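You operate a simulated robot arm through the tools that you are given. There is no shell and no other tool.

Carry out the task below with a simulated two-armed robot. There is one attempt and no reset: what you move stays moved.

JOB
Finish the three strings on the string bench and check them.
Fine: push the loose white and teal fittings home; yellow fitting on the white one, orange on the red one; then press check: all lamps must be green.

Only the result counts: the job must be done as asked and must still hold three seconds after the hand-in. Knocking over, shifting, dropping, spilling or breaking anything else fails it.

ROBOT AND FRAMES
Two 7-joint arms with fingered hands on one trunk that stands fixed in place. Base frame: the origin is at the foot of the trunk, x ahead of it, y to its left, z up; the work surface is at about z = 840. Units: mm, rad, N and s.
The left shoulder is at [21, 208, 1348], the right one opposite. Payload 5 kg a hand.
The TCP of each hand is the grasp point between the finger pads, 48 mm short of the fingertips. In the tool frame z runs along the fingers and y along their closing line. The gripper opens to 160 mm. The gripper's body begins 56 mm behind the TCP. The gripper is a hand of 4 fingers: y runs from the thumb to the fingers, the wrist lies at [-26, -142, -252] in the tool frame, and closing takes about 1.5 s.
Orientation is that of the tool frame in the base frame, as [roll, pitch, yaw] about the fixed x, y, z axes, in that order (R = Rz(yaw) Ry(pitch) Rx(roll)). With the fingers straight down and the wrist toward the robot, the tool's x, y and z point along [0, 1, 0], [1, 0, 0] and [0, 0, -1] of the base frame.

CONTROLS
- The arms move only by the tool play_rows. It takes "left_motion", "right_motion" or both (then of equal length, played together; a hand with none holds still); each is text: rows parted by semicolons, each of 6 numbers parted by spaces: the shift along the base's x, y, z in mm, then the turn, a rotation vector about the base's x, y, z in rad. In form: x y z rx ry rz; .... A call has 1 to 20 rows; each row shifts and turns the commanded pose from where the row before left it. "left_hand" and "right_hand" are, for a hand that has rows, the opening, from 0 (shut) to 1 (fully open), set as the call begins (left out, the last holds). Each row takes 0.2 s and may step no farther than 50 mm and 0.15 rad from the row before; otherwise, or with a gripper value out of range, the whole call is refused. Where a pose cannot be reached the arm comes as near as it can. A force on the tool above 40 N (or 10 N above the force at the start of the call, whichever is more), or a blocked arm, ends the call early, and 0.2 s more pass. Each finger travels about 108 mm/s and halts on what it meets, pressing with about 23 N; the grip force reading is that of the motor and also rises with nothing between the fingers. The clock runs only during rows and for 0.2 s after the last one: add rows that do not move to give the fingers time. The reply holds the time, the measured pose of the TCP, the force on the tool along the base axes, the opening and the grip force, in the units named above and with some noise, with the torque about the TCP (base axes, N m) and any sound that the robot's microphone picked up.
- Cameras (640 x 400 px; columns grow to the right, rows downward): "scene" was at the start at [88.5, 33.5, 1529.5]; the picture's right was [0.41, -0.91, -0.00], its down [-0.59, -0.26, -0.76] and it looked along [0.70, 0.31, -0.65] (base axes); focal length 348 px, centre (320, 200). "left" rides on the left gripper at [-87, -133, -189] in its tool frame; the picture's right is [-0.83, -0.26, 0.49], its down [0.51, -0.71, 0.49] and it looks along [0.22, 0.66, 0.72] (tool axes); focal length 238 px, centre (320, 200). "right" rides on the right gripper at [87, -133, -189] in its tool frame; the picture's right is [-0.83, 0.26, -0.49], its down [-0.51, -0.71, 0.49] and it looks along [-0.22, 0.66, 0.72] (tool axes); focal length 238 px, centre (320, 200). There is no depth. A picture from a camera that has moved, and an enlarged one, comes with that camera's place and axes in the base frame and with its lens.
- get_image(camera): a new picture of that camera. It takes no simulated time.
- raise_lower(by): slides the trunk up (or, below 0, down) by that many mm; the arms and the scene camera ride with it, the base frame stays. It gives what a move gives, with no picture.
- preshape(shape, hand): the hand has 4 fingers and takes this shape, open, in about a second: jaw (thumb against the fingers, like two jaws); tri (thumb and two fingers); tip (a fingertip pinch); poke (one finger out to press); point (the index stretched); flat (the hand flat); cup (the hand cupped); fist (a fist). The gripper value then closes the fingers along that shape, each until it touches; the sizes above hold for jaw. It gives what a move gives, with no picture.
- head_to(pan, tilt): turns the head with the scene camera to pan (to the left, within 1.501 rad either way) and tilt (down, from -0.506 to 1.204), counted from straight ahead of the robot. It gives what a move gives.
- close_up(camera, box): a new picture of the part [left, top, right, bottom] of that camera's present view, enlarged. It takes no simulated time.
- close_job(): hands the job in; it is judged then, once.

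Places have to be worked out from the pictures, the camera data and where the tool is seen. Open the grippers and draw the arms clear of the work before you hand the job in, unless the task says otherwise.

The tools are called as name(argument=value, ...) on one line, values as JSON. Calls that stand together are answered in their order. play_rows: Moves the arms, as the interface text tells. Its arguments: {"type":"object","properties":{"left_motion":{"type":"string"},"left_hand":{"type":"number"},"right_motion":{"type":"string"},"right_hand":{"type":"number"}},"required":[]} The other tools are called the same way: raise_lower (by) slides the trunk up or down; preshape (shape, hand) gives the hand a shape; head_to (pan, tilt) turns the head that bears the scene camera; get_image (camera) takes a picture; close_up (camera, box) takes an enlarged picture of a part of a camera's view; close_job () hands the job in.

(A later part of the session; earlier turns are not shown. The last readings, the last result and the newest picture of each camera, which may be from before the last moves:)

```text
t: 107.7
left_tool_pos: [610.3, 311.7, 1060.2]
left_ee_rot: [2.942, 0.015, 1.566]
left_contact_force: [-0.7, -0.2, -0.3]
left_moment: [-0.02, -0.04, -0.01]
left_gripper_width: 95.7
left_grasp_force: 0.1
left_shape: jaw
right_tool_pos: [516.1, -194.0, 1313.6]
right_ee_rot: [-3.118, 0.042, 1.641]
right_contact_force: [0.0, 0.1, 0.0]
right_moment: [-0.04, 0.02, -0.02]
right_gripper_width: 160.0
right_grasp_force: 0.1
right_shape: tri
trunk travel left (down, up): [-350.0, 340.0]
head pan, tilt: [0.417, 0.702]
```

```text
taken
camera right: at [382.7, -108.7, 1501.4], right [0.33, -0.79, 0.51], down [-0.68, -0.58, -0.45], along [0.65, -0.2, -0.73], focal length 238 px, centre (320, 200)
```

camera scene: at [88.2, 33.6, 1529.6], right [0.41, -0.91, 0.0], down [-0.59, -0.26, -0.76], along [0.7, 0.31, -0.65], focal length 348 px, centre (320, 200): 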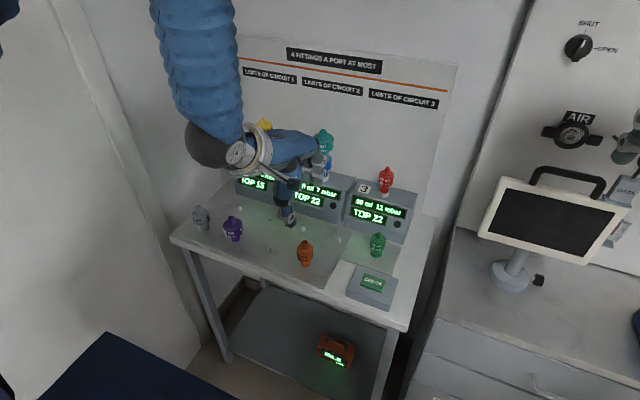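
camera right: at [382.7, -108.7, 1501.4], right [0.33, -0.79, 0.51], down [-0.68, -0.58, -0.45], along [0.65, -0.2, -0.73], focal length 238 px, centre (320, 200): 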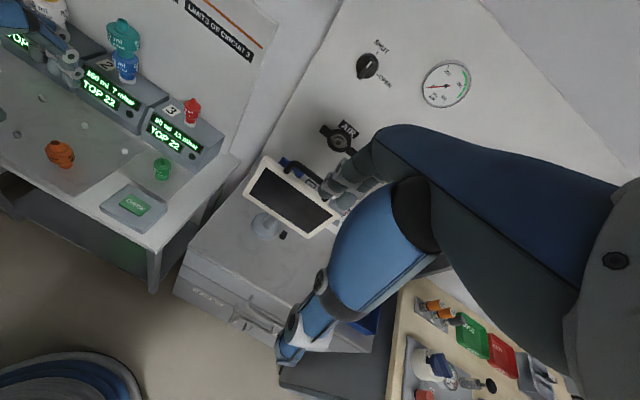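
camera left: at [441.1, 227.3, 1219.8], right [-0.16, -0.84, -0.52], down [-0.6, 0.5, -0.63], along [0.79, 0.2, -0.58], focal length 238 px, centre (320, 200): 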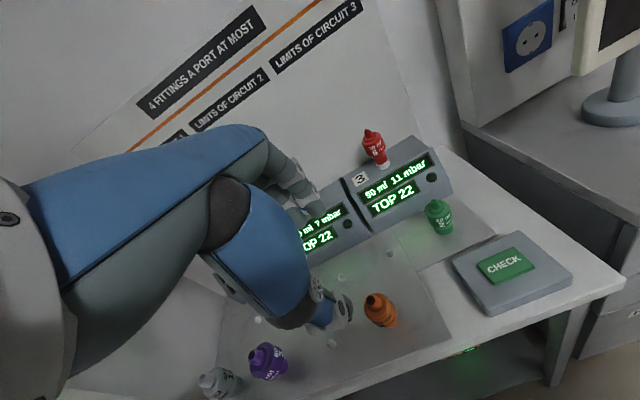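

I'm above orange with the same grasp posture. I turn the right hand a bit left for a better side view and zoom on orange from all cameras.

play_rows(right_motion="0 0 0 0 0 0.14; 0 0 0 0 0 0.14; 0 0 0 0 0 0.14; 0 0 0 0 0 0.14; 0 0 0 0 0 0")

get_image(camera="right")

close_up(camera="left", box=[280, 230, 440, 350])

close_up(camera="scene", box=[250, 170, 350, 290])

```text
t: 108.8
left_tool_pos: [609.0, 312.2, 1059.7]
left_ee_rot: [2.942, 0.016, 1.566]
left_contact_force: [0.2, 0.0, -0.1]
left_moment: [-0.01, -0.04, -0.01]
left_gripper_width: 95.5
left_grasp_force: 0.2
left_shape: jaw
right_tool_pos: [515.6, -193.5, 1314.9]
right_ee_rot: [-3.117, 0.042, 2.204]
right_contact_force: [-0.3, 0.3, 0.8]
right_moment: [-0.01, 0.0, -0.02]
right_gripper_width: 159.9
right_grasp_force: 0.1
right_shape: tri
trunk travel left (down, up): [-350.0, 340.0]
head pan, tilt: [0.417, 0.702]
```

```text
taken
camera right: at [357.5, -192.8, 1502.1], right [0.7, -0.5, 0.51], down [-0.27, -0.85, -0.45], along [0.66, 0.18, -0.73], focal length 238 px, centre (320, 200)
```

right: 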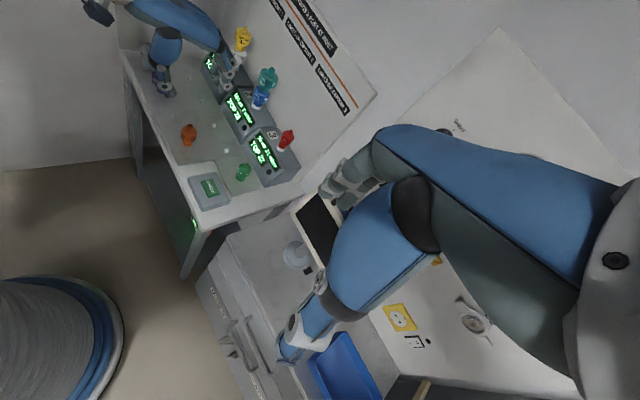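

```text
3.33 times, centred on (360, 290) of left
camera zoom: at [441.2, 227.3, 1220.0], right [-0.16, -0.84, -0.51], down [-0.6, 0.5, -0.63], along [0.79, 0.2, -0.58], focal length 794 px, centre (187, -100)
```

zoom: 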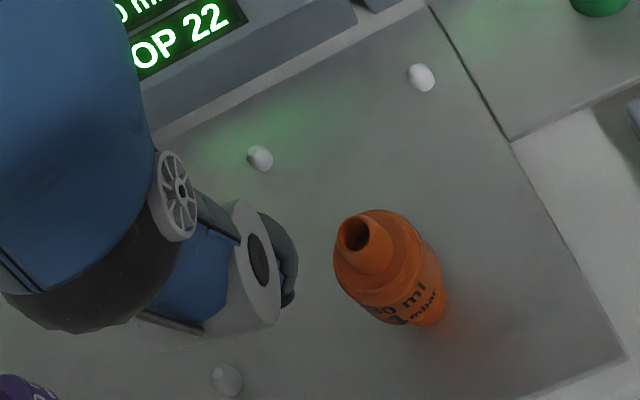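

```text
3.33 times, centred on (300, 230) of scene
camera zoom: at [88.0, 33.8, 1529.6], right [0.41, -0.91, 0.0], down [-0.59, -0.26, -0.76], along [0.7, 0.31, -0.65], focal length 1159 px, centre (387, 100)
```

zoom: 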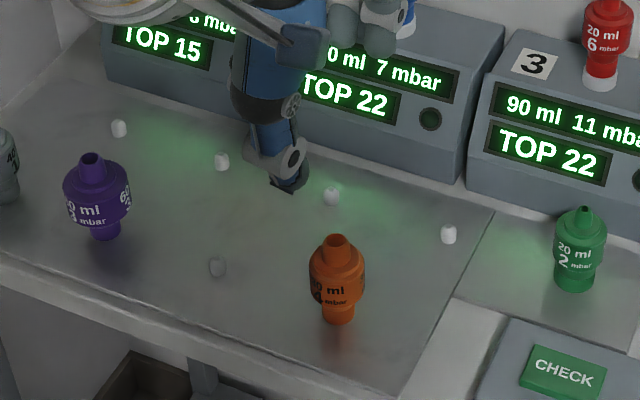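

Orange is at about [616.5,309]. I correct a small tilt error, shift y by −2 and descend around it.

play_rows(left_motion="0 -2 -20 0.016 0 0; 0 0 -20 0 0 0; 0 0 -20 0 0 0; 0 0 -20 0 0 0; 0 0 -15 0 0 0; 0 0 0 0 0 0")

close_up(camera="left", box=[200, 150, 480, 350])

close_up(camera="scene", box=[250, 180, 350, 280])

close_up(camera="right", box=[110, 20, 290, 180])

```text
t: 110.2
left_tool_pos: [609.1, 308.6, 964.4]
left_ee_rot: [2.944, -0.002, 1.565]
left_contact_force: [-0.1, 0.7, 0.3]
left_moment: [0.02, 0.01, 0.02]
left_gripper_width: 95.5
left_grasp_force: 0.1
left_shape: jaw
right_tool_pos: [517.0, -194.0, 1313.9]
right_ee_rot: [-3.117, 0.041, 2.202]
right_contact_force: [-0.4, -0.3, -0.3]
right_moment: [0.01, 0.02, 0.01]
right_gripper_width: 159.8
right_grasp_force: 0.1
right_shape: tri
trunk travel left (down, up): [-350.0, 340.0]
head pan, tilt: [0.417, 0.702]
```

```text
2.00 times, centred on (340, 250) of left
camera zoom: at [440.5, 221.6, 1123.3], right [-0.16, -0.83, -0.53], down [-0.6, 0.51, -0.62], along [0.79, 0.21, -0.58], focal length 477 px, centre (280, 100)
```

zoom: 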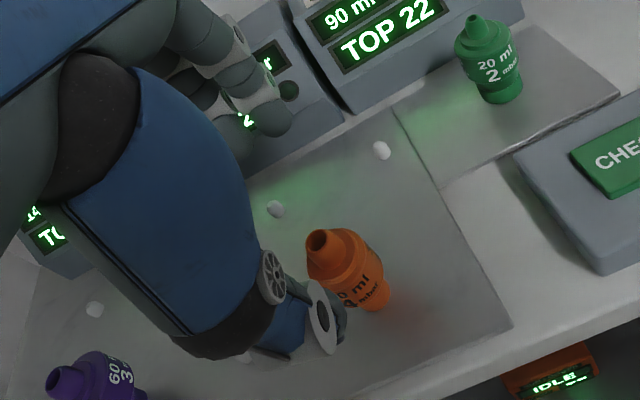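

```text
4.00 times, centred on (300, 230) of scene
camera zoom: at [88.2, 33.0, 1529.6], right [0.41, -0.91, 0.0], down [-0.59, -0.26, -0.76], along [0.7, 0.31, -0.65], focal length 1391 px, centre (400, 80)
```

zoom: 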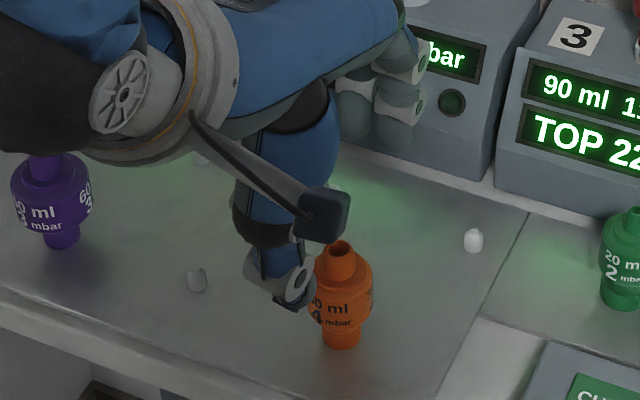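

```text
2.50 times, centred on (200, 100) of right
camera zoom: at [357.7, -193.3, 1501.9], right [0.7, -0.5, 0.51], down [-0.27, -0.85, -0.45], along [0.66, 0.18, -0.73], focal length 596 px, centre (620, 450)
```

zoom: 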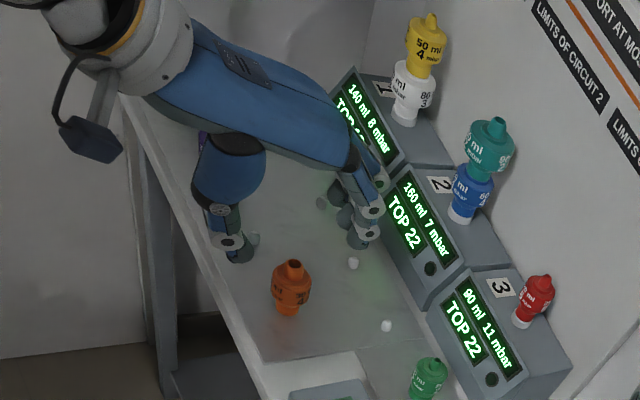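

Orange is about 2.5 mm left of my jaw line, so I shift and descend to grasp height.

play_rows(left_motion="1 2.5 -15 0 0 0; 0 0 -15 0 0 0; 0 0 -15 0 0 0; 0 0 -15 0 0 0; 0 0 -12 0 0 0; 0 0 -10 0 0 0; 0 0 -6 0 0 0; 0 0 0 0 0 0")

close_up(camera="left", box=[200, 150, 480, 350])

close_up(camera="scene", box=[250, 190, 350, 290])

close_up(camera="right", box=[140, 70, 260, 180])

```text
t: 112.0
left_tool_pos: [609.0, 311.5, 877.1]
left_ee_rot: [2.943, 0.001, 1.564]
left_contact_force: [0.8, -0.5, 0.1]
left_moment: [0.0, -0.02, 0.02]
left_gripper_width: 96.0
left_grasp_force: 0.1
left_shape: jaw
right_tool_pos: [517.2, -194.0, 1312.4]
right_ee_rot: [-3.117, 0.04, 2.201]
right_contact_force: [0.1, 0.2, 0.2]
right_moment: [-0.01, 0.0, -0.01]
right_gripper_width: 159.7
right_grasp_force: 0.1
right_shape: tri
trunk travel left (down, up): [-350.0, 340.0]
head pan, tilt: [0.417, 0.702]
```

```text
2.00 times, centred on (340, 250) of left
camera zoom: at [440.7, 224.5, 1035.5], right [-0.16, -0.83, -0.53], down [-0.6, 0.51, -0.62], along [0.79, 0.21, -0.58], focal length 477 px, centre (280, 100)
```

zoom: 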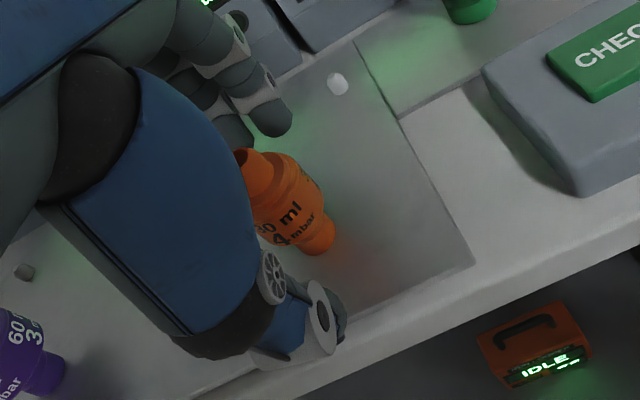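

```text
4.00 times, centred on (300, 240) of scene
camera zoom: at [88.4, 33.2, 1529.6], right [0.41, -0.91, 0.0], down [-0.59, -0.26, -0.76], along [0.7, 0.31, -0.65], focal length 1391 px, centre (400, 40)
```

zoom: 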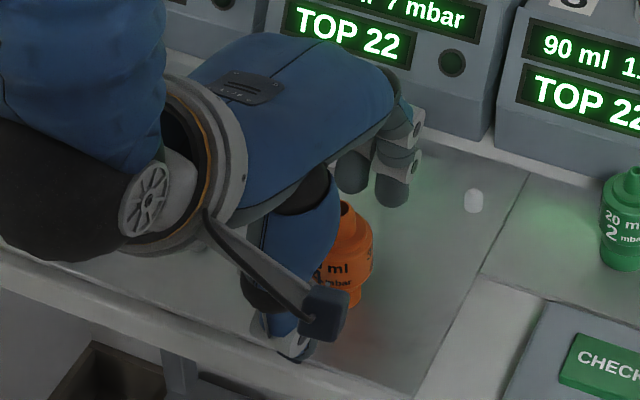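

```text
3.64 times, centred on (200, 125) of right
camera zoom: at [358.0, -193.2, 1501.8], right [0.7, -0.5, 0.51], down [-0.27, -0.85, -0.45], along [0.66, 0.18, -0.73], focal length 867 px, centre (756, 473)
```

zoom: 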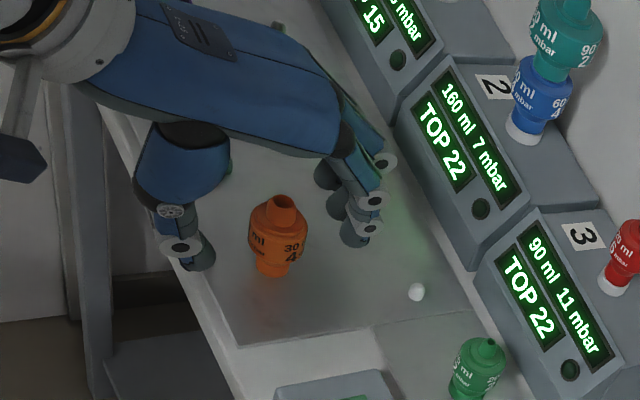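

Orange lies between thumb and fingers like yellow did. I close on it and lift.

play_rows(left_motion="0 0 0 0 0 0; 0 0 0 0 0 0; 0 0 0 0 0 0; 0 0 0 0 0 0; 0 0 0 0 0 0; 0 0 0 0 0 0; 0 0 0 0 0 0", left_hand=0)

close_up(camera="left", box=[200, 150, 480, 350])

close_up(camera="right", box=[140, 70, 260, 180])

```text
t: 113.7
left_tool_pos: [608.6, 310.7, 878.0]
left_ee_rot: [2.944, 0.0, 1.567]
left_contact_force: [-1.4, 0.0, 0.2]
left_moment: [-0.01, 0.08, 0.0]
left_gripper_width: 32.4
left_grasp_force: 23.6
left_shape: jaw
right_tool_pos: [515.8, -193.6, 1314.2]
right_ee_rot: [-3.118, 0.039, 2.203]
right_contact_force: [0.3, -0.5, -0.8]
right_moment: [0.0, -0.01, 0.02]
right_gripper_width: 159.9
right_grasp_force: 0.0
right_shape: tri
trunk travel left (down, up): [-350.0, 340.0]
head pan, tilt: [0.417, 0.702]
```

```text
2.00 times, centred on (340, 250) of left
camera zoom: at [440.5, 224.5, 1035.5], right [-0.16, -0.83, -0.53], down [-0.6, 0.51, -0.62], along [0.79, 0.21, -0.58], focal length 477 px, centre (280, 100)
```

zoom: 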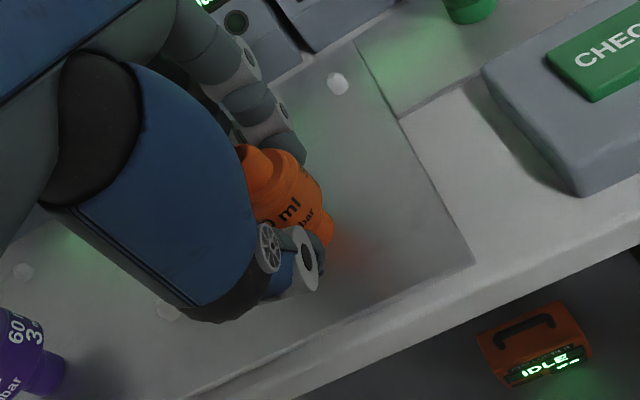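

```text
3.64 times, centred on (200, 125) of right
camera zoom: at [357.9, -193.1, 1501.8], right [0.7, -0.5, 0.51], down [-0.27, -0.85, -0.45], along [0.66, 0.18, -0.73], focal length 867 px, centre (756, 473)
```

zoom: 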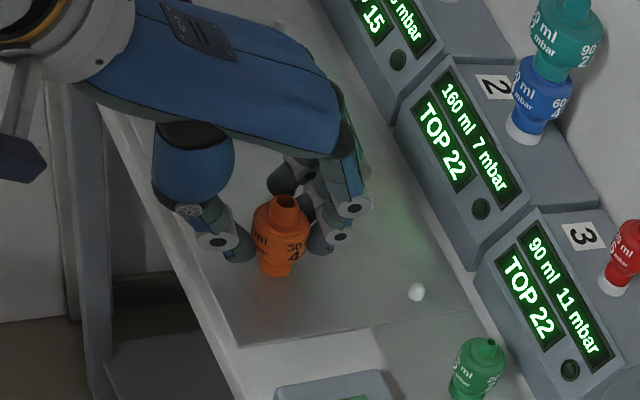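

Held at 32 mm and upright. I lift 100 mm and check it stays straight.

play_rows(left_motion="0 0 5 0 0 0; 0 0 10 0 0 0; 0 0 15 0 0 0; 0 0 20 0 0 0; 0 0 25 0 0 0; 0 0 25 0 0 0; 0 0 0 0 0 0")

close_up(camera="left", box=[200, 150, 480, 350])

close_up(camera="scene", box=[250, 160, 350, 260])

close_up(camera="right", box=[130, 40, 250, 150])

```text
t: 115.2
left_tool_pos: [610.9, 311.3, 977.5]
left_ee_rot: [2.944, -0.001, 1.564]
left_contact_force: [0.2, 0.5, -0.6]
left_moment: [-0.03, 0.03, -0.03]
left_gripper_width: 32.3
left_grasp_force: 23.2
left_shape: jaw
right_tool_pos: [517.3, -193.9, 1313.5]
right_ee_rot: [-3.118, 0.041, 2.2]
right_contact_force: [0.3, -0.6, 0.5]
right_moment: [0.0, 0.03, 0.01]
right_gripper_width: 160.2
right_grasp_force: 0.0
right_shape: tri
trunk travel left (down, up): [-350.0, 340.0]
head pan, tilt: [0.417, 0.702]
```

```text
2.00 times, centred on (340, 250) of left
camera zoom: at [443.0, 224.5, 1136.2], right [-0.16, -0.83, -0.53], down [-0.6, 0.51, -0.62], along [0.79, 0.21, -0.58], focal length 477 px, centre (280, 100)
```

zoom: 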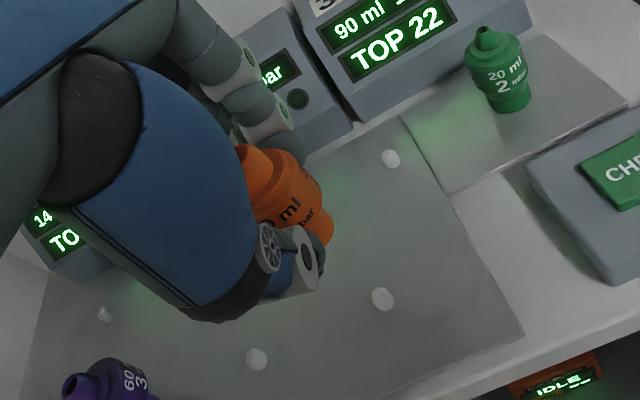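

```text
4.00 times, centred on (300, 210) of scene
camera zoom: at [89.2, 33.4, 1529.5], right [0.41, -0.91, 0.0], down [-0.59, -0.26, -0.76], along [0.7, 0.31, -0.65], focal length 1391 px, centre (400, 160)
```

zoom: 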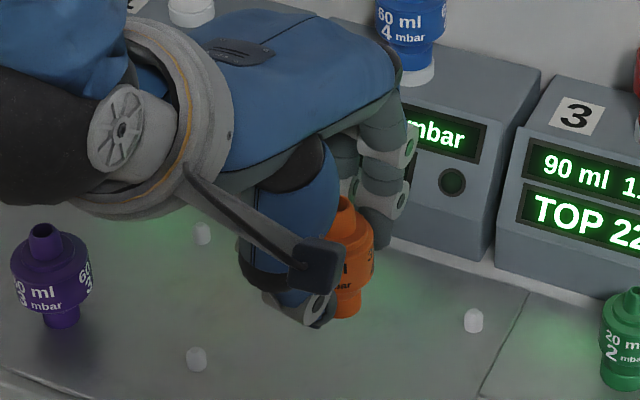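

```text
3.64 times, centred on (190, 95) of right
camera zoom: at [358.7, -192.9, 1501.6], right [0.7, -0.5, 0.51], down [-0.27, -0.85, -0.45], along [0.66, 0.18, -0.73], focal length 867 px, centre (793, 582)
```

zoom: 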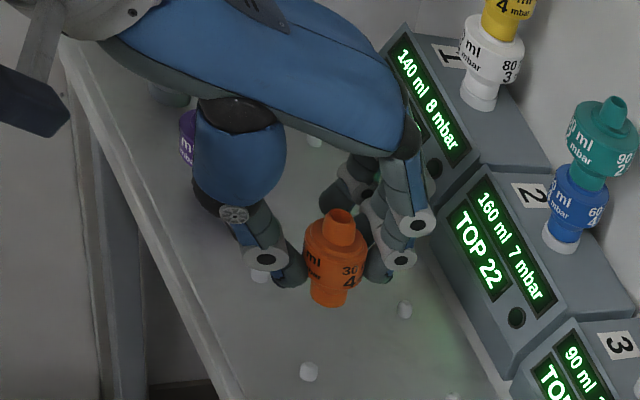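

Orange is straight. I raise it, then carry it toward port 3 while yawing the hand to the 70° posture.

play_rows(left_motion="0 0 25 0 0 0; 0 0 25 0 0 0; 0 0 25 0 0 0; 0 0 25 0 0 0; 0 0 25 0 0 0; 0 0 25 0 0 0; 18 -14 0 0 0 0.133; 18 -14 0 0 0 0.133; 18 -14 0 0 0 0.133; 18 -14 0 0 0 0.133; 18 -14 0 0 0 0.133; 18 -14 0 0 0 0.133; 18 -14 0 0 0 0.133; 18 -14 0 0 0 0.133; 18 -14 0 0 0 0.136; 0 0 0 0 0 0")

get_image(camera="scene")

get_image(camera="right")

get_image(camera="left")

```text
t: 118.7
left_tool_pos: [770.9, 185.2, 1127.2]
left_ee_rot: [2.941, 0.002, 2.765]
left_contact_force: [-0.5, -0.1, -1.2]
left_moment: [-0.05, -0.06, -0.03]
left_gripper_width: 32.1
left_grasp_force: 22.9
left_shape: jaw
right_tool_pos: [514.0, -193.0, 1315.2]
right_ee_rot: [-3.119, 0.042, 2.201]
right_contact_force: [-0.9, -0.1, 0.1]
right_moment: [-0.02, -0.1, -0.01]
right_gripper_width: 160.1
right_grasp_force: 0.0
right_shape: tri
trunk travel left (down, up): [-350.0, 340.0]
head pan, tilt: [0.417, 0.702]
```

```text
taken
camera scene: at [87.1, 33.4, 1529.7], right [0.41, -0.91, 0.0], down [-0.59, -0.26, -0.76], along [0.7, 0.31, -0.65], focal length 348 px, centre (320, 200)
```

scene: 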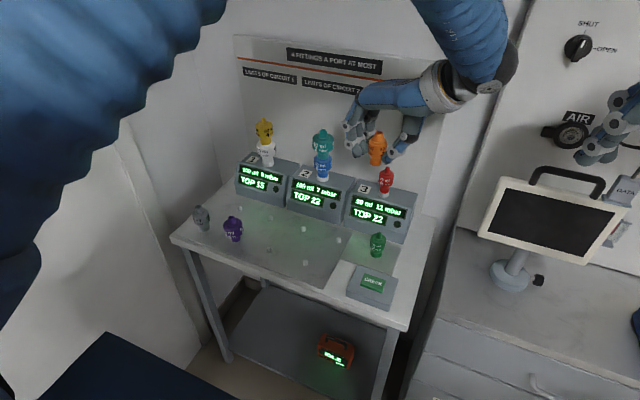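

```text
taken
camera right: at [356.6, -192.9, 1502.3], right [0.7, -0.5, 0.51], down [-0.27, -0.85, -0.45], along [0.66, 0.18, -0.73], focal length 238 px, centre (320, 200)
```

right: 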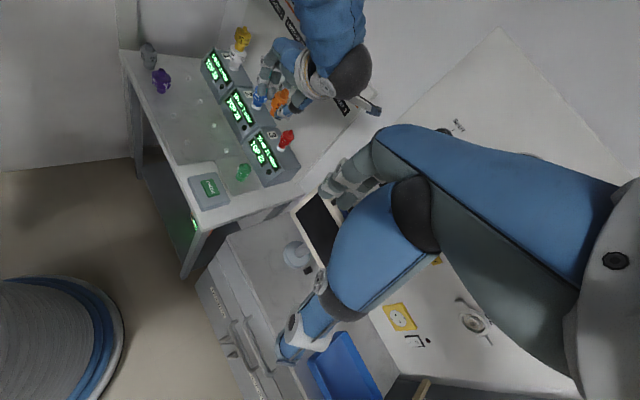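

```text
taken
camera left: at [789.2, -2.2, 1286.5], right [0.72, -0.45, -0.53], down [-0.69, -0.37, -0.62], along [0.08, 0.81, -0.58], focal length 238 px, centre (320, 200)
```

left: 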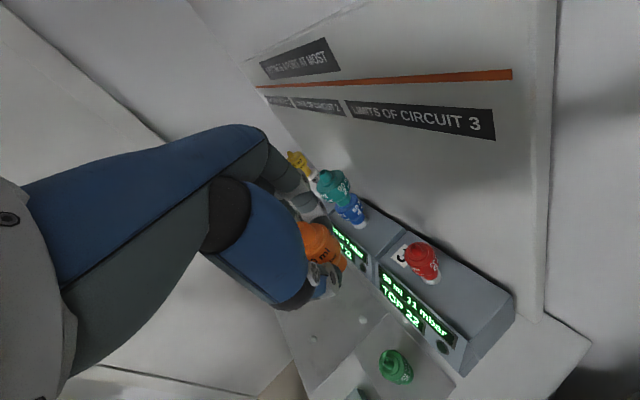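

Everything clears. I move forward to just short of red's axis, with orange's base well above red's top, then measure.

play_rows(left_motion="15 -2 0 0 0 0; 15 -2 0 0 0 0; 15 -2 0 0 0 0; 15 -1 0 0 0 0; 14 0 0 0 0 0; 0 0 0 0 0 0")

close_up(camera="scene", box=[340, 110, 440, 220])

close_up(camera="right", box=[240, 60, 330, 170])

close_up(camera="left", box=[260, 170, 460, 310])

```text
t: 120.0
left_tool_pos: [845.9, 179.3, 1126.8]
left_ee_rot: [2.942, -0.001, 2.766]
left_contact_force: [-0.7, -1.8, 0.1]
left_moment: [-0.01, 0.02, -0.01]
left_gripper_width: 31.7
left_grasp_force: 22.9
left_shape: jaw
right_tool_pos: [516.3, -194.7, 1314.9]
right_ee_rot: [-3.118, 0.04, 2.203]
right_contact_force: [-0.7, 0.4, 0.4]
right_moment: [0.01, -0.05, -0.05]
right_gripper_width: 160.1
right_grasp_force: 0.0
right_shape: tri
trunk travel left (down, up): [-350.0, 340.0]
head pan, tilt: [0.417, 0.702]
```

```text
3.64 times, centred on (390, 165) of scene
camera zoom: at [88.0, 33.0, 1529.6], right [0.41, -0.91, 0.0], down [-0.59, -0.26, -0.76], along [0.7, 0.31, -0.65], focal length 1265 px, centre (66, 327)
```

zoom: 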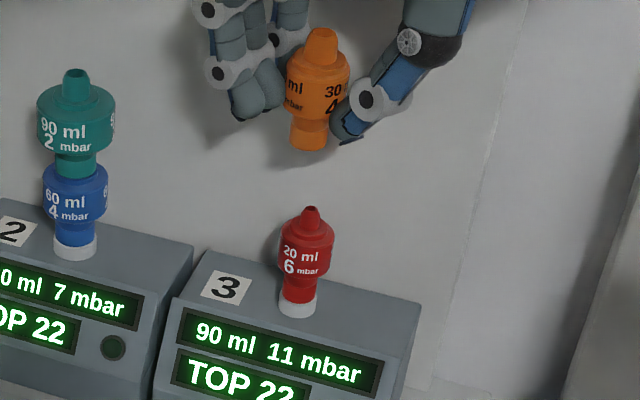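

```text
3.64 times, centred on (285, 115) of right
camera zoom: at [357.6, -193.3, 1501.9], right [0.7, -0.5, 0.51], down [-0.27, -0.85, -0.45], along [0.66, 0.18, -0.73], focal length 867 px, centre (447, 509)
```

zoom: 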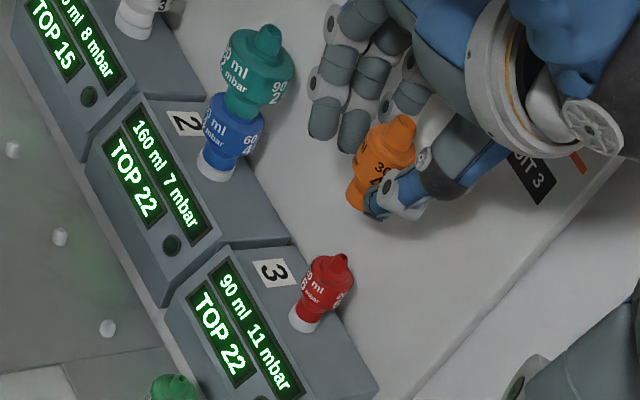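

```text
2.86 times, centred on (360, 240) of left
camera zoom: at [865.5, -9.0, 1284.8], right [0.72, -0.45, -0.53], down [-0.69, -0.37, -0.62], along [0.09, 0.81, -0.58], focal length 681 px, centre (206, 86)
```

zoom: 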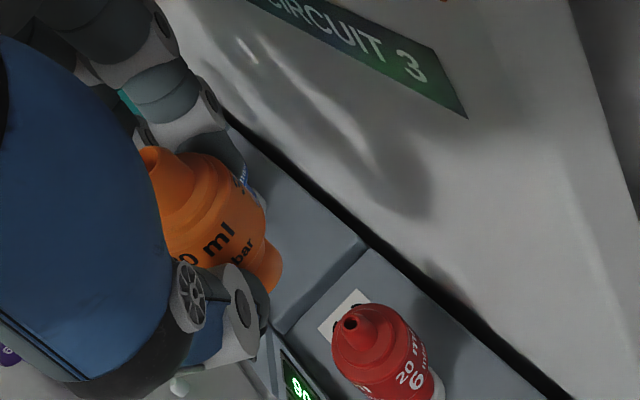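

The left view gives x≈+12–13 mm and the scene view then y≈−4 mm to reach red's axis. I make that move and lower part-way for a close check.

play_rows(left_motion="4 -1 0 0 0 0; 4 -2 0 0 0 0; 4 -1 0 0 0 0; 1 0 -10 0 0 0; 0 0 -10 0 0 0; 0 0 -10 0 0 0; 0 0 -10 0 0 0; 0 0 -7 0 0 0; 0 0 0 0 0 0")

close_up(camera="scene", box=[360, 120, 420, 200])

close_up(camera="right", box=[260, 80, 320, 150])

close_up(camera="left", box=[310, 210, 410, 290])

```text
t: 120.9
left_tool_pos: [852.2, 177.1, 1126.6]
left_ee_rot: [2.945, -0.003, 2.764]
left_contact_force: [-42.1, 20.0, 5.9]
left_moment: [-4.54, -7.27, -8.1]
left_gripper_width: 31.8
left_grasp_force: 22.8
left_shape: jaw
right_tool_pos: [511.9, -191.7, 1315.8]
right_ee_rot: [-3.12, 0.044, 2.202]
right_contact_force: [0.5, 0.1, -0.3]
right_moment: [-0.04, 0.0, 0.02]
right_gripper_width: 160.0
right_grasp_force: 0.0
right_shape: tri
trunk travel left (down, up): [-350.0, 340.0]
head pan, tilt: [0.417, 0.702]
stopped in row 4 (left hand): the force on the tool passed its limit at 49 N (the readings are from after the stop); the commanded pose is now the measured one
```

```text
5.00 times, centred on (390, 160) of scene
camera zoom: at [82.0, 36.1, 1530.0], right [0.41, -0.91, 0.0], down [-0.59, -0.26, -0.77], along [0.7, 0.31, -0.64], focal length 1739 px, centre (-30, 400)
```

zoom: 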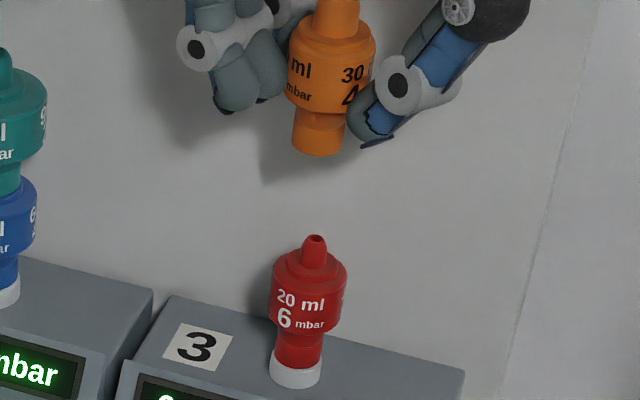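

```text
5.71 times, centred on (290, 115) of right
camera zoom: at [352.4, -190.7, 1503.8], right [0.7, -0.5, 0.52], down [-0.27, -0.85, -0.45], along [0.66, 0.18, -0.73], focal length 1362 px, centre (491, 686)
```

zoom: 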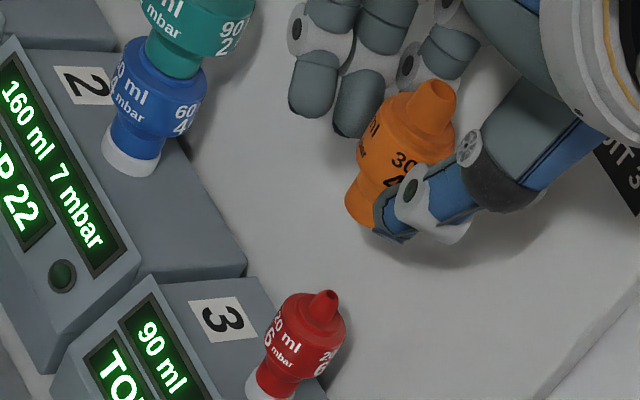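

```text
5.00 times, centred on (360, 250) of left
camera zoom: at [871.5, -10.8, 1284.1], right [0.72, -0.45, -0.53], down [-0.69, -0.37, -0.62], along [0.08, 0.81, -0.58], focal length 1192 px, centre (120, -50)
```

zoom: 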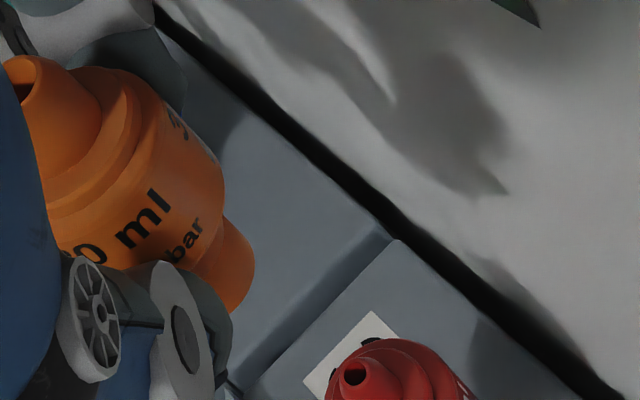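

The reading's torque locates the contact at about [852,-13,1300] — the left hand's camera housing touching the wall panel beyond the board, not the fingers. I back off immediately and look.

play_rows(left_motion="-6 1 0 0 0 0; -12 2 0 0 0 0; -20 3 0 0 0 0; -20 3 0 0 0 0; -20 3 0 0 0 0; 0 0 0 0 0 0")

get_image(camera="scene")

get_image(camera="right")

close_up(camera="scene", box=[420, 0, 640, 150])

close_up(camera="scene", box=[330, 80, 450, 200])

```text
t: 122.3
left_tool_pos: [778.9, 187.5, 1121.8]
left_ee_rot: [2.944, -0.007, 2.763]
left_contact_force: [0.0, -0.5, -0.7]
left_moment: [0.06, 0.01, 0.05]
left_gripper_width: 31.8
left_grasp_force: 22.8
left_shape: jaw
right_tool_pos: [518.0, -193.5, 1314.0]
right_ee_rot: [-3.117, 0.04, 2.203]
right_contact_force: [0.9, -0.3, -0.4]
right_moment: [0.05, 0.04, 0.0]
right_gripper_width: 160.1
right_grasp_force: 0.0
right_shape: tri
trunk travel left (down, up): [-350.0, 340.0]
head pan, tilt: [0.417, 0.702]
```

```text
taken
camera scene: at [89.5, 32.6, 1529.5], right [0.41, -0.91, 0.0], down [-0.59, -0.26, -0.76], along [0.7, 0.31, -0.65], focal length 348 px, centre (320, 200)
```

scene: 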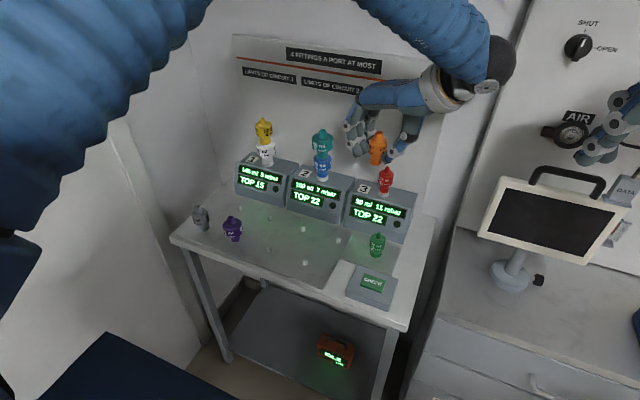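

```text
taken
camera right: at [359.1, -193.7, 1501.4], right [0.7, -0.5, 0.51], down [-0.27, -0.85, -0.45], along [0.66, 0.18, -0.73], focal length 238 px, centre (320, 200)
```

right: 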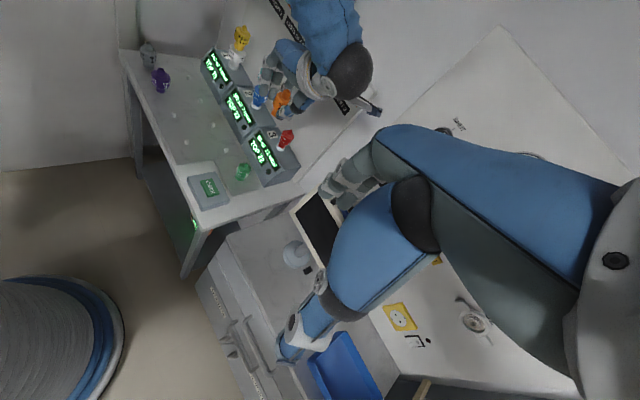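

```text
2.67 times, centred on (530, 75) of scene
camera zoom: at [89.5, 32.6, 1529.5], right [0.41, -0.91, 0.0], down [-0.59, -0.26, -0.76], along [0.7, 0.31, -0.65], focal length 927 px, centre (-240, 533)
```

zoom: 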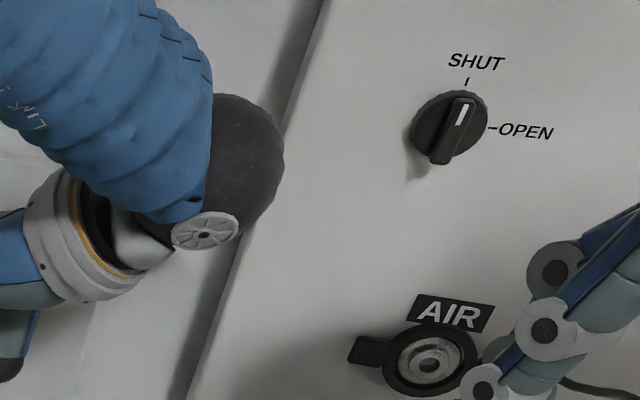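

```text
3.33 times, centred on (390, 140) of scene
camera zoom: at [89.5, 32.6, 1529.5], right [0.41, -0.91, 0.0], down [-0.59, -0.26, -0.76], along [0.7, 0.31, -0.65], focal length 1159 px, centre (87, 400)
```

zoom: 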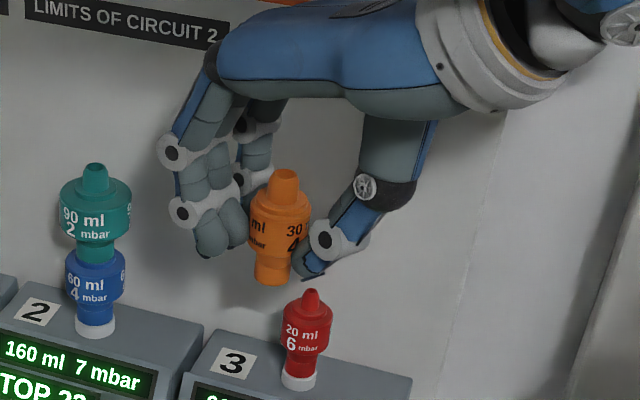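

Nothing was disturbed; the housing merely met the fixed wall panel. I'll return orange to its peg exactly as picked and regrasp it with an extra 0.25 rad lean about the closing axis, which pulls the camera and wrist back from the wall in the final posture.

play_rows(left_motion="-18.7 13.7 1 0 0 -0.133; -18.7 13.7 1 0 0 -0.133; -18.7 13.7 0 0 0 -0.133; -18.7 13.7 0 0 0 -0.133; -18.7 13.7 0 0 0 -0.133; -18.7 13.7 0 0 0 -0.133; -18.7 13.7 0 0 0 -0.133; -18.7 13.7 0 0 0 -0.133; -18.7 13.7 0 0 0 -0.132; 0 0 -25 0 0 0; 0 0 -25 0 0 0; 0 0 -25 0 0 0; 0 0 -25 0 0 0; 0 0 -25 0 0 0; 0 0 -25 0 0 0; 0 0 0 0 0 0; 0 0 0 0 0 0")

close_up(camera="left", box=[200, 150, 480, 350])

close_up(camera="right", box=[130, 40, 250, 150])

```text
t: 125.9
left_tool_pos: [610.2, 309.3, 974.8]
left_ee_rot: [2.944, -0.006, 1.568]
left_contact_force: [0.3, 0.1, -0.3]
left_moment: [0.02, 0.05, 0.01]
left_gripper_width: 31.6
left_grasp_force: 22.6
left_shape: jaw
right_tool_pos: [517.0, -194.1, 1314.0]
right_ee_rot: [-3.118, 0.041, 2.202]
right_contact_force: [-0.2, -0.3, 0.5]
right_moment: [-0.01, 0.05, 0.0]
right_gripper_width: 159.8
right_grasp_force: 0.0
right_shape: tri
trunk travel left (down, up): [-350.0, 340.0]
head pan, tilt: [0.417, 0.702]
```

```text
2.00 times, centred on (340, 250) of left
camera zoom: at [442.3, 221.2, 1132.8], right [-0.16, -0.83, -0.53], down [-0.6, 0.51, -0.62], along [0.79, 0.22, -0.58], focal length 477 px, centre (280, 100)
```

zoom: 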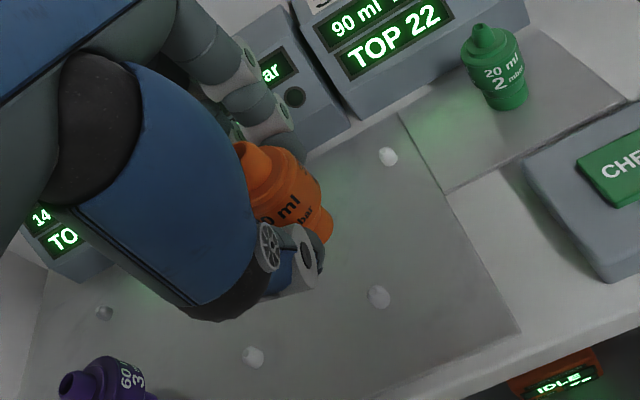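

```text
3.64 times, centred on (190, 95) of right
camera zoom: at [358.5, -193.1, 1501.7], right [0.7, -0.5, 0.51], down [-0.27, -0.85, -0.45], along [0.66, 0.18, -0.73], focal length 867 px, centre (793, 582)
```

zoom: 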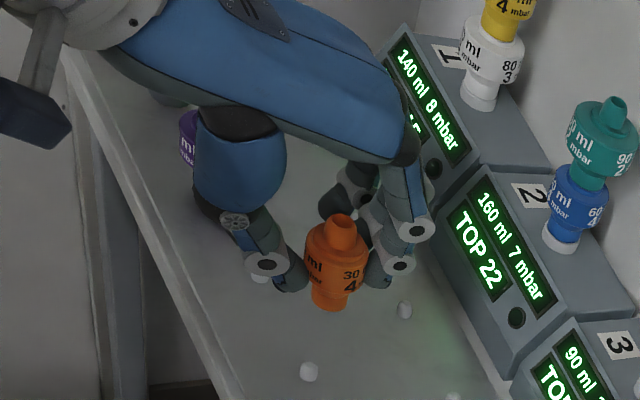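

The view matches the lift picture apart from ~2 mm in y. I correct that and lower orange back onto its peg, slowly at the end.

play_rows(left_motion="-0.5 1.7 -20 0 0 0; 0 0 -20 0 0 0; 0 0 -20 0 0 0; 0 0 -12 0 0 0; 0 0 -5 0 0 0; 0 0 -4 0 0 0; 0 0 -3 0 0 0; 0 0 -3 0 0 0; 0 0 -2 0 0 0; 0 0 -2 0 0 0; 0 0 -2 0 0 0; 0 0 0 0 0 0")

close_up(camera="right", box=[140, 70, 260, 180])

close_up(camera="left", box=[200, 150, 480, 350])

```text
t: 128.5
left_tool_pos: [609.3, 311.2, 882.6]
left_ee_rot: [2.945, -0.004, 1.564]
left_contact_force: [-7.1, -0.2, 1.5]
left_moment: [-0.02, 0.52, 0.0]
left_gripper_width: 31.7
left_grasp_force: 23.4
left_shape: jaw
right_tool_pos: [515.5, -194.0, 1315.3]
right_ee_rot: [-3.118, 0.04, 2.202]
right_contact_force: [0.7, -0.6, 0.0]
right_moment: [-0.01, -0.02, 0.0]
right_gripper_width: 159.9
right_grasp_force: 0.0
right_shape: tri
trunk travel left (down, up): [-350.0, 340.0]
head pan, tilt: [0.417, 0.702]
```

```text
3.64 times, centred on (200, 125) of right
camera zoom: at [357.3, -193.1, 1502.0], right [0.7, -0.5, 0.51], down [-0.27, -0.85, -0.45], along [0.66, 0.18, -0.73], focal length 867 px, centre (756, 473)
```

zoom: 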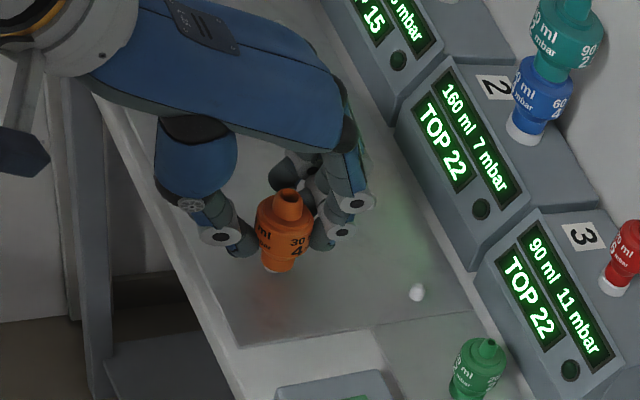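

```text
2.00 times, centred on (340, 250) of left
camera zoom: at [441.7, 223.8, 1041.0], right [-0.16, -0.83, -0.53], down [-0.6, 0.51, -0.62], along [0.79, 0.22, -0.58], focal length 477 px, centre (280, 100)
```

zoom: 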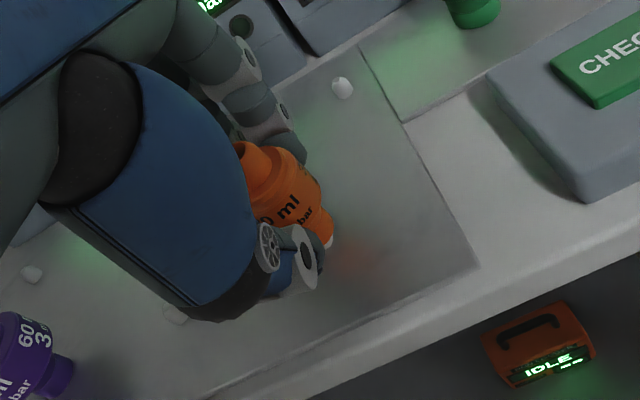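

The peg is pushing orange slightly toward −x (7 N), so I ease −1.5 mm in x and lower the last 4–5 mm.

play_rows(left_motion="-1 0 0 0 0 0; -0.5 0 -1.5 0 0 0; 0 0 -1.5 0 0 0; 0 0 -1.5 0 0 0; 0 0 0 0 0 0")

close_up(camera="right", box=[140, 70, 260, 180])

close_up(camera="left", box=[300, 210, 380, 290])

```text
t: 129.7
left_tool_pos: [608.1, 311.8, 877.6]
left_ee_rot: [2.944, -0.004, 1.568]
left_contact_force: [-5.4, -0.2, 0.7]
left_moment: [0.01, 0.38, -0.02]
left_gripper_width: 31.7
left_grasp_force: 22.6
left_shape: jaw
right_tool_pos: [515.9, -193.9, 1314.6]
right_ee_rot: [-3.116, 0.041, 2.203]
right_contact_force: [-0.1, -0.7, 0.0]
right_moment: [-0.03, -0.04, -0.05]
right_gripper_width: 159.8
right_grasp_force: 0.0
right_shape: tri
trunk travel left (down, up): [-350.0, 340.0]
head pan, tilt: [0.417, 0.702]
```

```text
3.64 times, centred on (200, 125) of right
camera zoom: at [357.4, -193.1, 1502.0], right [0.7, -0.5, 0.51], down [-0.27, -0.85, -0.45], along [0.66, 0.18, -0.73], focal length 867 px, centre (756, 473)
```

zoom: 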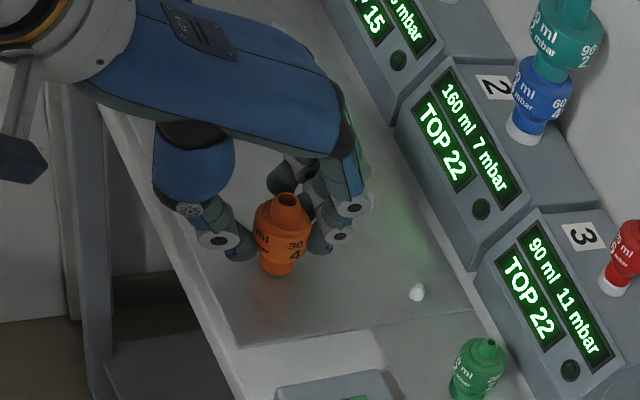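

```text
5.00 times, centred on (340, 250) of left
camera zoom: at [440.4, 223.7, 1036.1], right [-0.16, -0.83, -0.53], down [-0.6, 0.51, -0.62], along [0.79, 0.22, -0.58], focal length 1192 px, centre (220, -50)
```

zoom: 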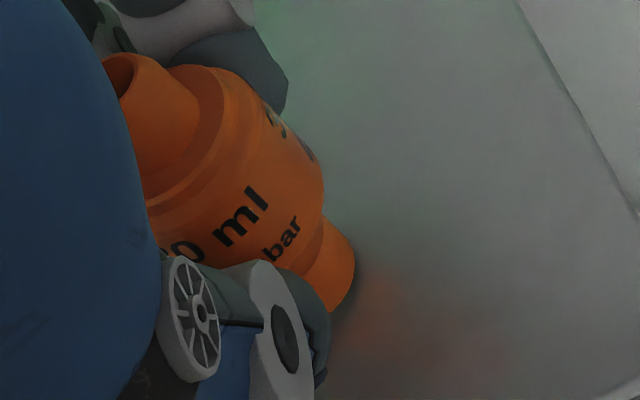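

Orange is back down on its peg. I open the hand and check it stands.

play_rows(left_motion="0 0 0 0 0 0; 0 0 0 0 0 0; 0 0 0 0 0 0; 0 0 0 0 0 0; 0 0 0 0 0 0", left_hand=0.6)

close_up(camera="right", box=[140, 70, 260, 180])

close_up(camera="left", box=[250, 150, 430, 310])

```text
t: 130.9
left_tool_pos: [608.9, 311.1, 877.0]
left_ee_rot: [2.944, -0.004, 1.566]
left_contact_force: [0.3, -0.1, 0.3]
left_moment: [0.0, -0.01, 0.0]
left_gripper_width: 95.6
left_grasp_force: 0.1
left_shape: jaw
right_tool_pos: [515.5, -194.0, 1312.7]
right_ee_rot: [-3.116, 0.04, 2.203]
right_contact_force: [-0.1, 0.8, -0.2]
right_moment: [0.01, -0.03, 0.01]
right_gripper_width: 160.0
right_grasp_force: 0.1
right_shape: tri
trunk travel left (down, up): [-350.0, 340.0]
head pan, tilt: [0.417, 0.702]
```

```text
3.64 times, centred on (200, 125) of right
camera zoom: at [358.0, -193.1, 1501.8], right [0.7, -0.5, 0.51], down [-0.27, -0.85, -0.45], along [0.66, 0.18, -0.73], focal length 867 px, centre (756, 473)
```

zoom: 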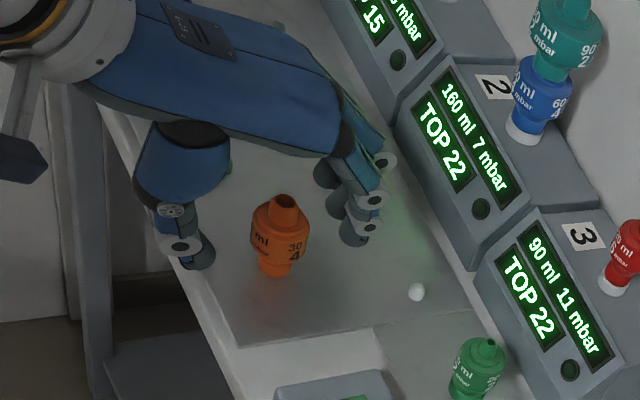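

```text
2.50 times, centred on (340, 230) of left
camera zoom: at [440.9, 223.7, 1035.9], right [-0.16, -0.83, -0.53], down [-0.6, 0.51, -0.62], along [0.79, 0.22, -0.58], focal length 596 px, centre (270, 125)
```

zoom: 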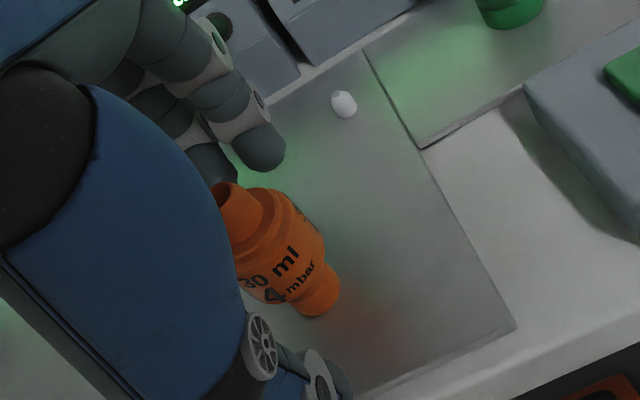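

Orange stands upright on its peg. Around it, I roll the hand −0.25 rad about the base x axis (closing line unchanged), shifting y to keep it centred, then re-grip.

play_rows(left_motion="0 3.5 0.5 -0.125 0 0; 0 3.5 0.5 -0.125 0 0; 0 0 0 0 0 0")

close_up(camera="right", box=[140, 70, 260, 180])

close_up(camera="left", box=[250, 150, 430, 310])

close_up(camera="scene", box=[250, 190, 350, 290])

```text
t: 131.7
left_tool_pos: [608.0, 317.3, 878.9]
left_ee_rot: [2.944, 0.245, 1.565]
left_contact_force: [0.0, -0.2, -0.5]
left_moment: [0.05, 0.01, 0.01]
left_gripper_width: 95.6
left_grasp_force: 0.1
left_shape: jaw
right_tool_pos: [517.5, -195.9, 1312.2]
right_ee_rot: [-3.119, 0.041, 2.203]
right_contact_force: [0.6, -0.6, -0.5]
right_moment: [0.06, 0.02, -0.01]
right_gripper_width: 160.2
right_grasp_force: 0.0
right_shape: tri
trunk travel left (down, up): [-350.0, 340.0]
head pan, tilt: [0.417, 0.702]
```

```text
3.64 times, centred on (200, 125) of right
camera zoom: at [358.2, -194.7, 1501.6], right [0.7, -0.5, 0.51], down [-0.27, -0.85, -0.45], along [0.66, 0.18, -0.73], focal length 867 px, centre (756, 473)
```

zoom: 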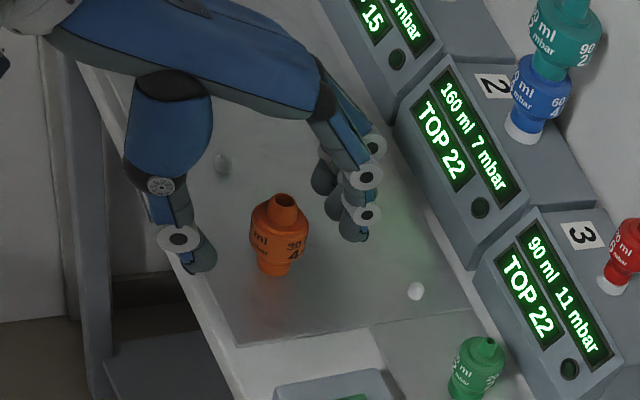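

```text
2.50 times, centred on (340, 230) of left
camera zoom: at [440.8, 271.5, 1053.8], right [-0.16, -0.94, -0.31], down [-0.6, 0.34, -0.72], along [0.79, 0.07, -0.62], focal length 596 px, centre (270, 125)
```

zoom: 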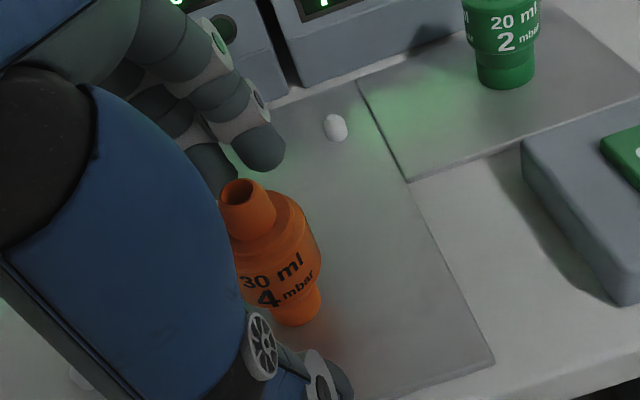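

```text
4.00 times, centred on (300, 240) of scene
camera zoom: at [88.7, 31.9, 1529.6], right [0.4, -0.91, 0.0], down [-0.59, -0.26, -0.76], along [0.7, 0.31, -0.65], focal length 1391 px, centre (400, 40)
```

zoom: 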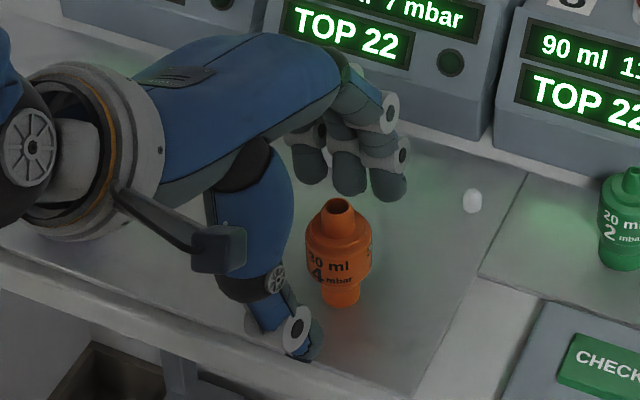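

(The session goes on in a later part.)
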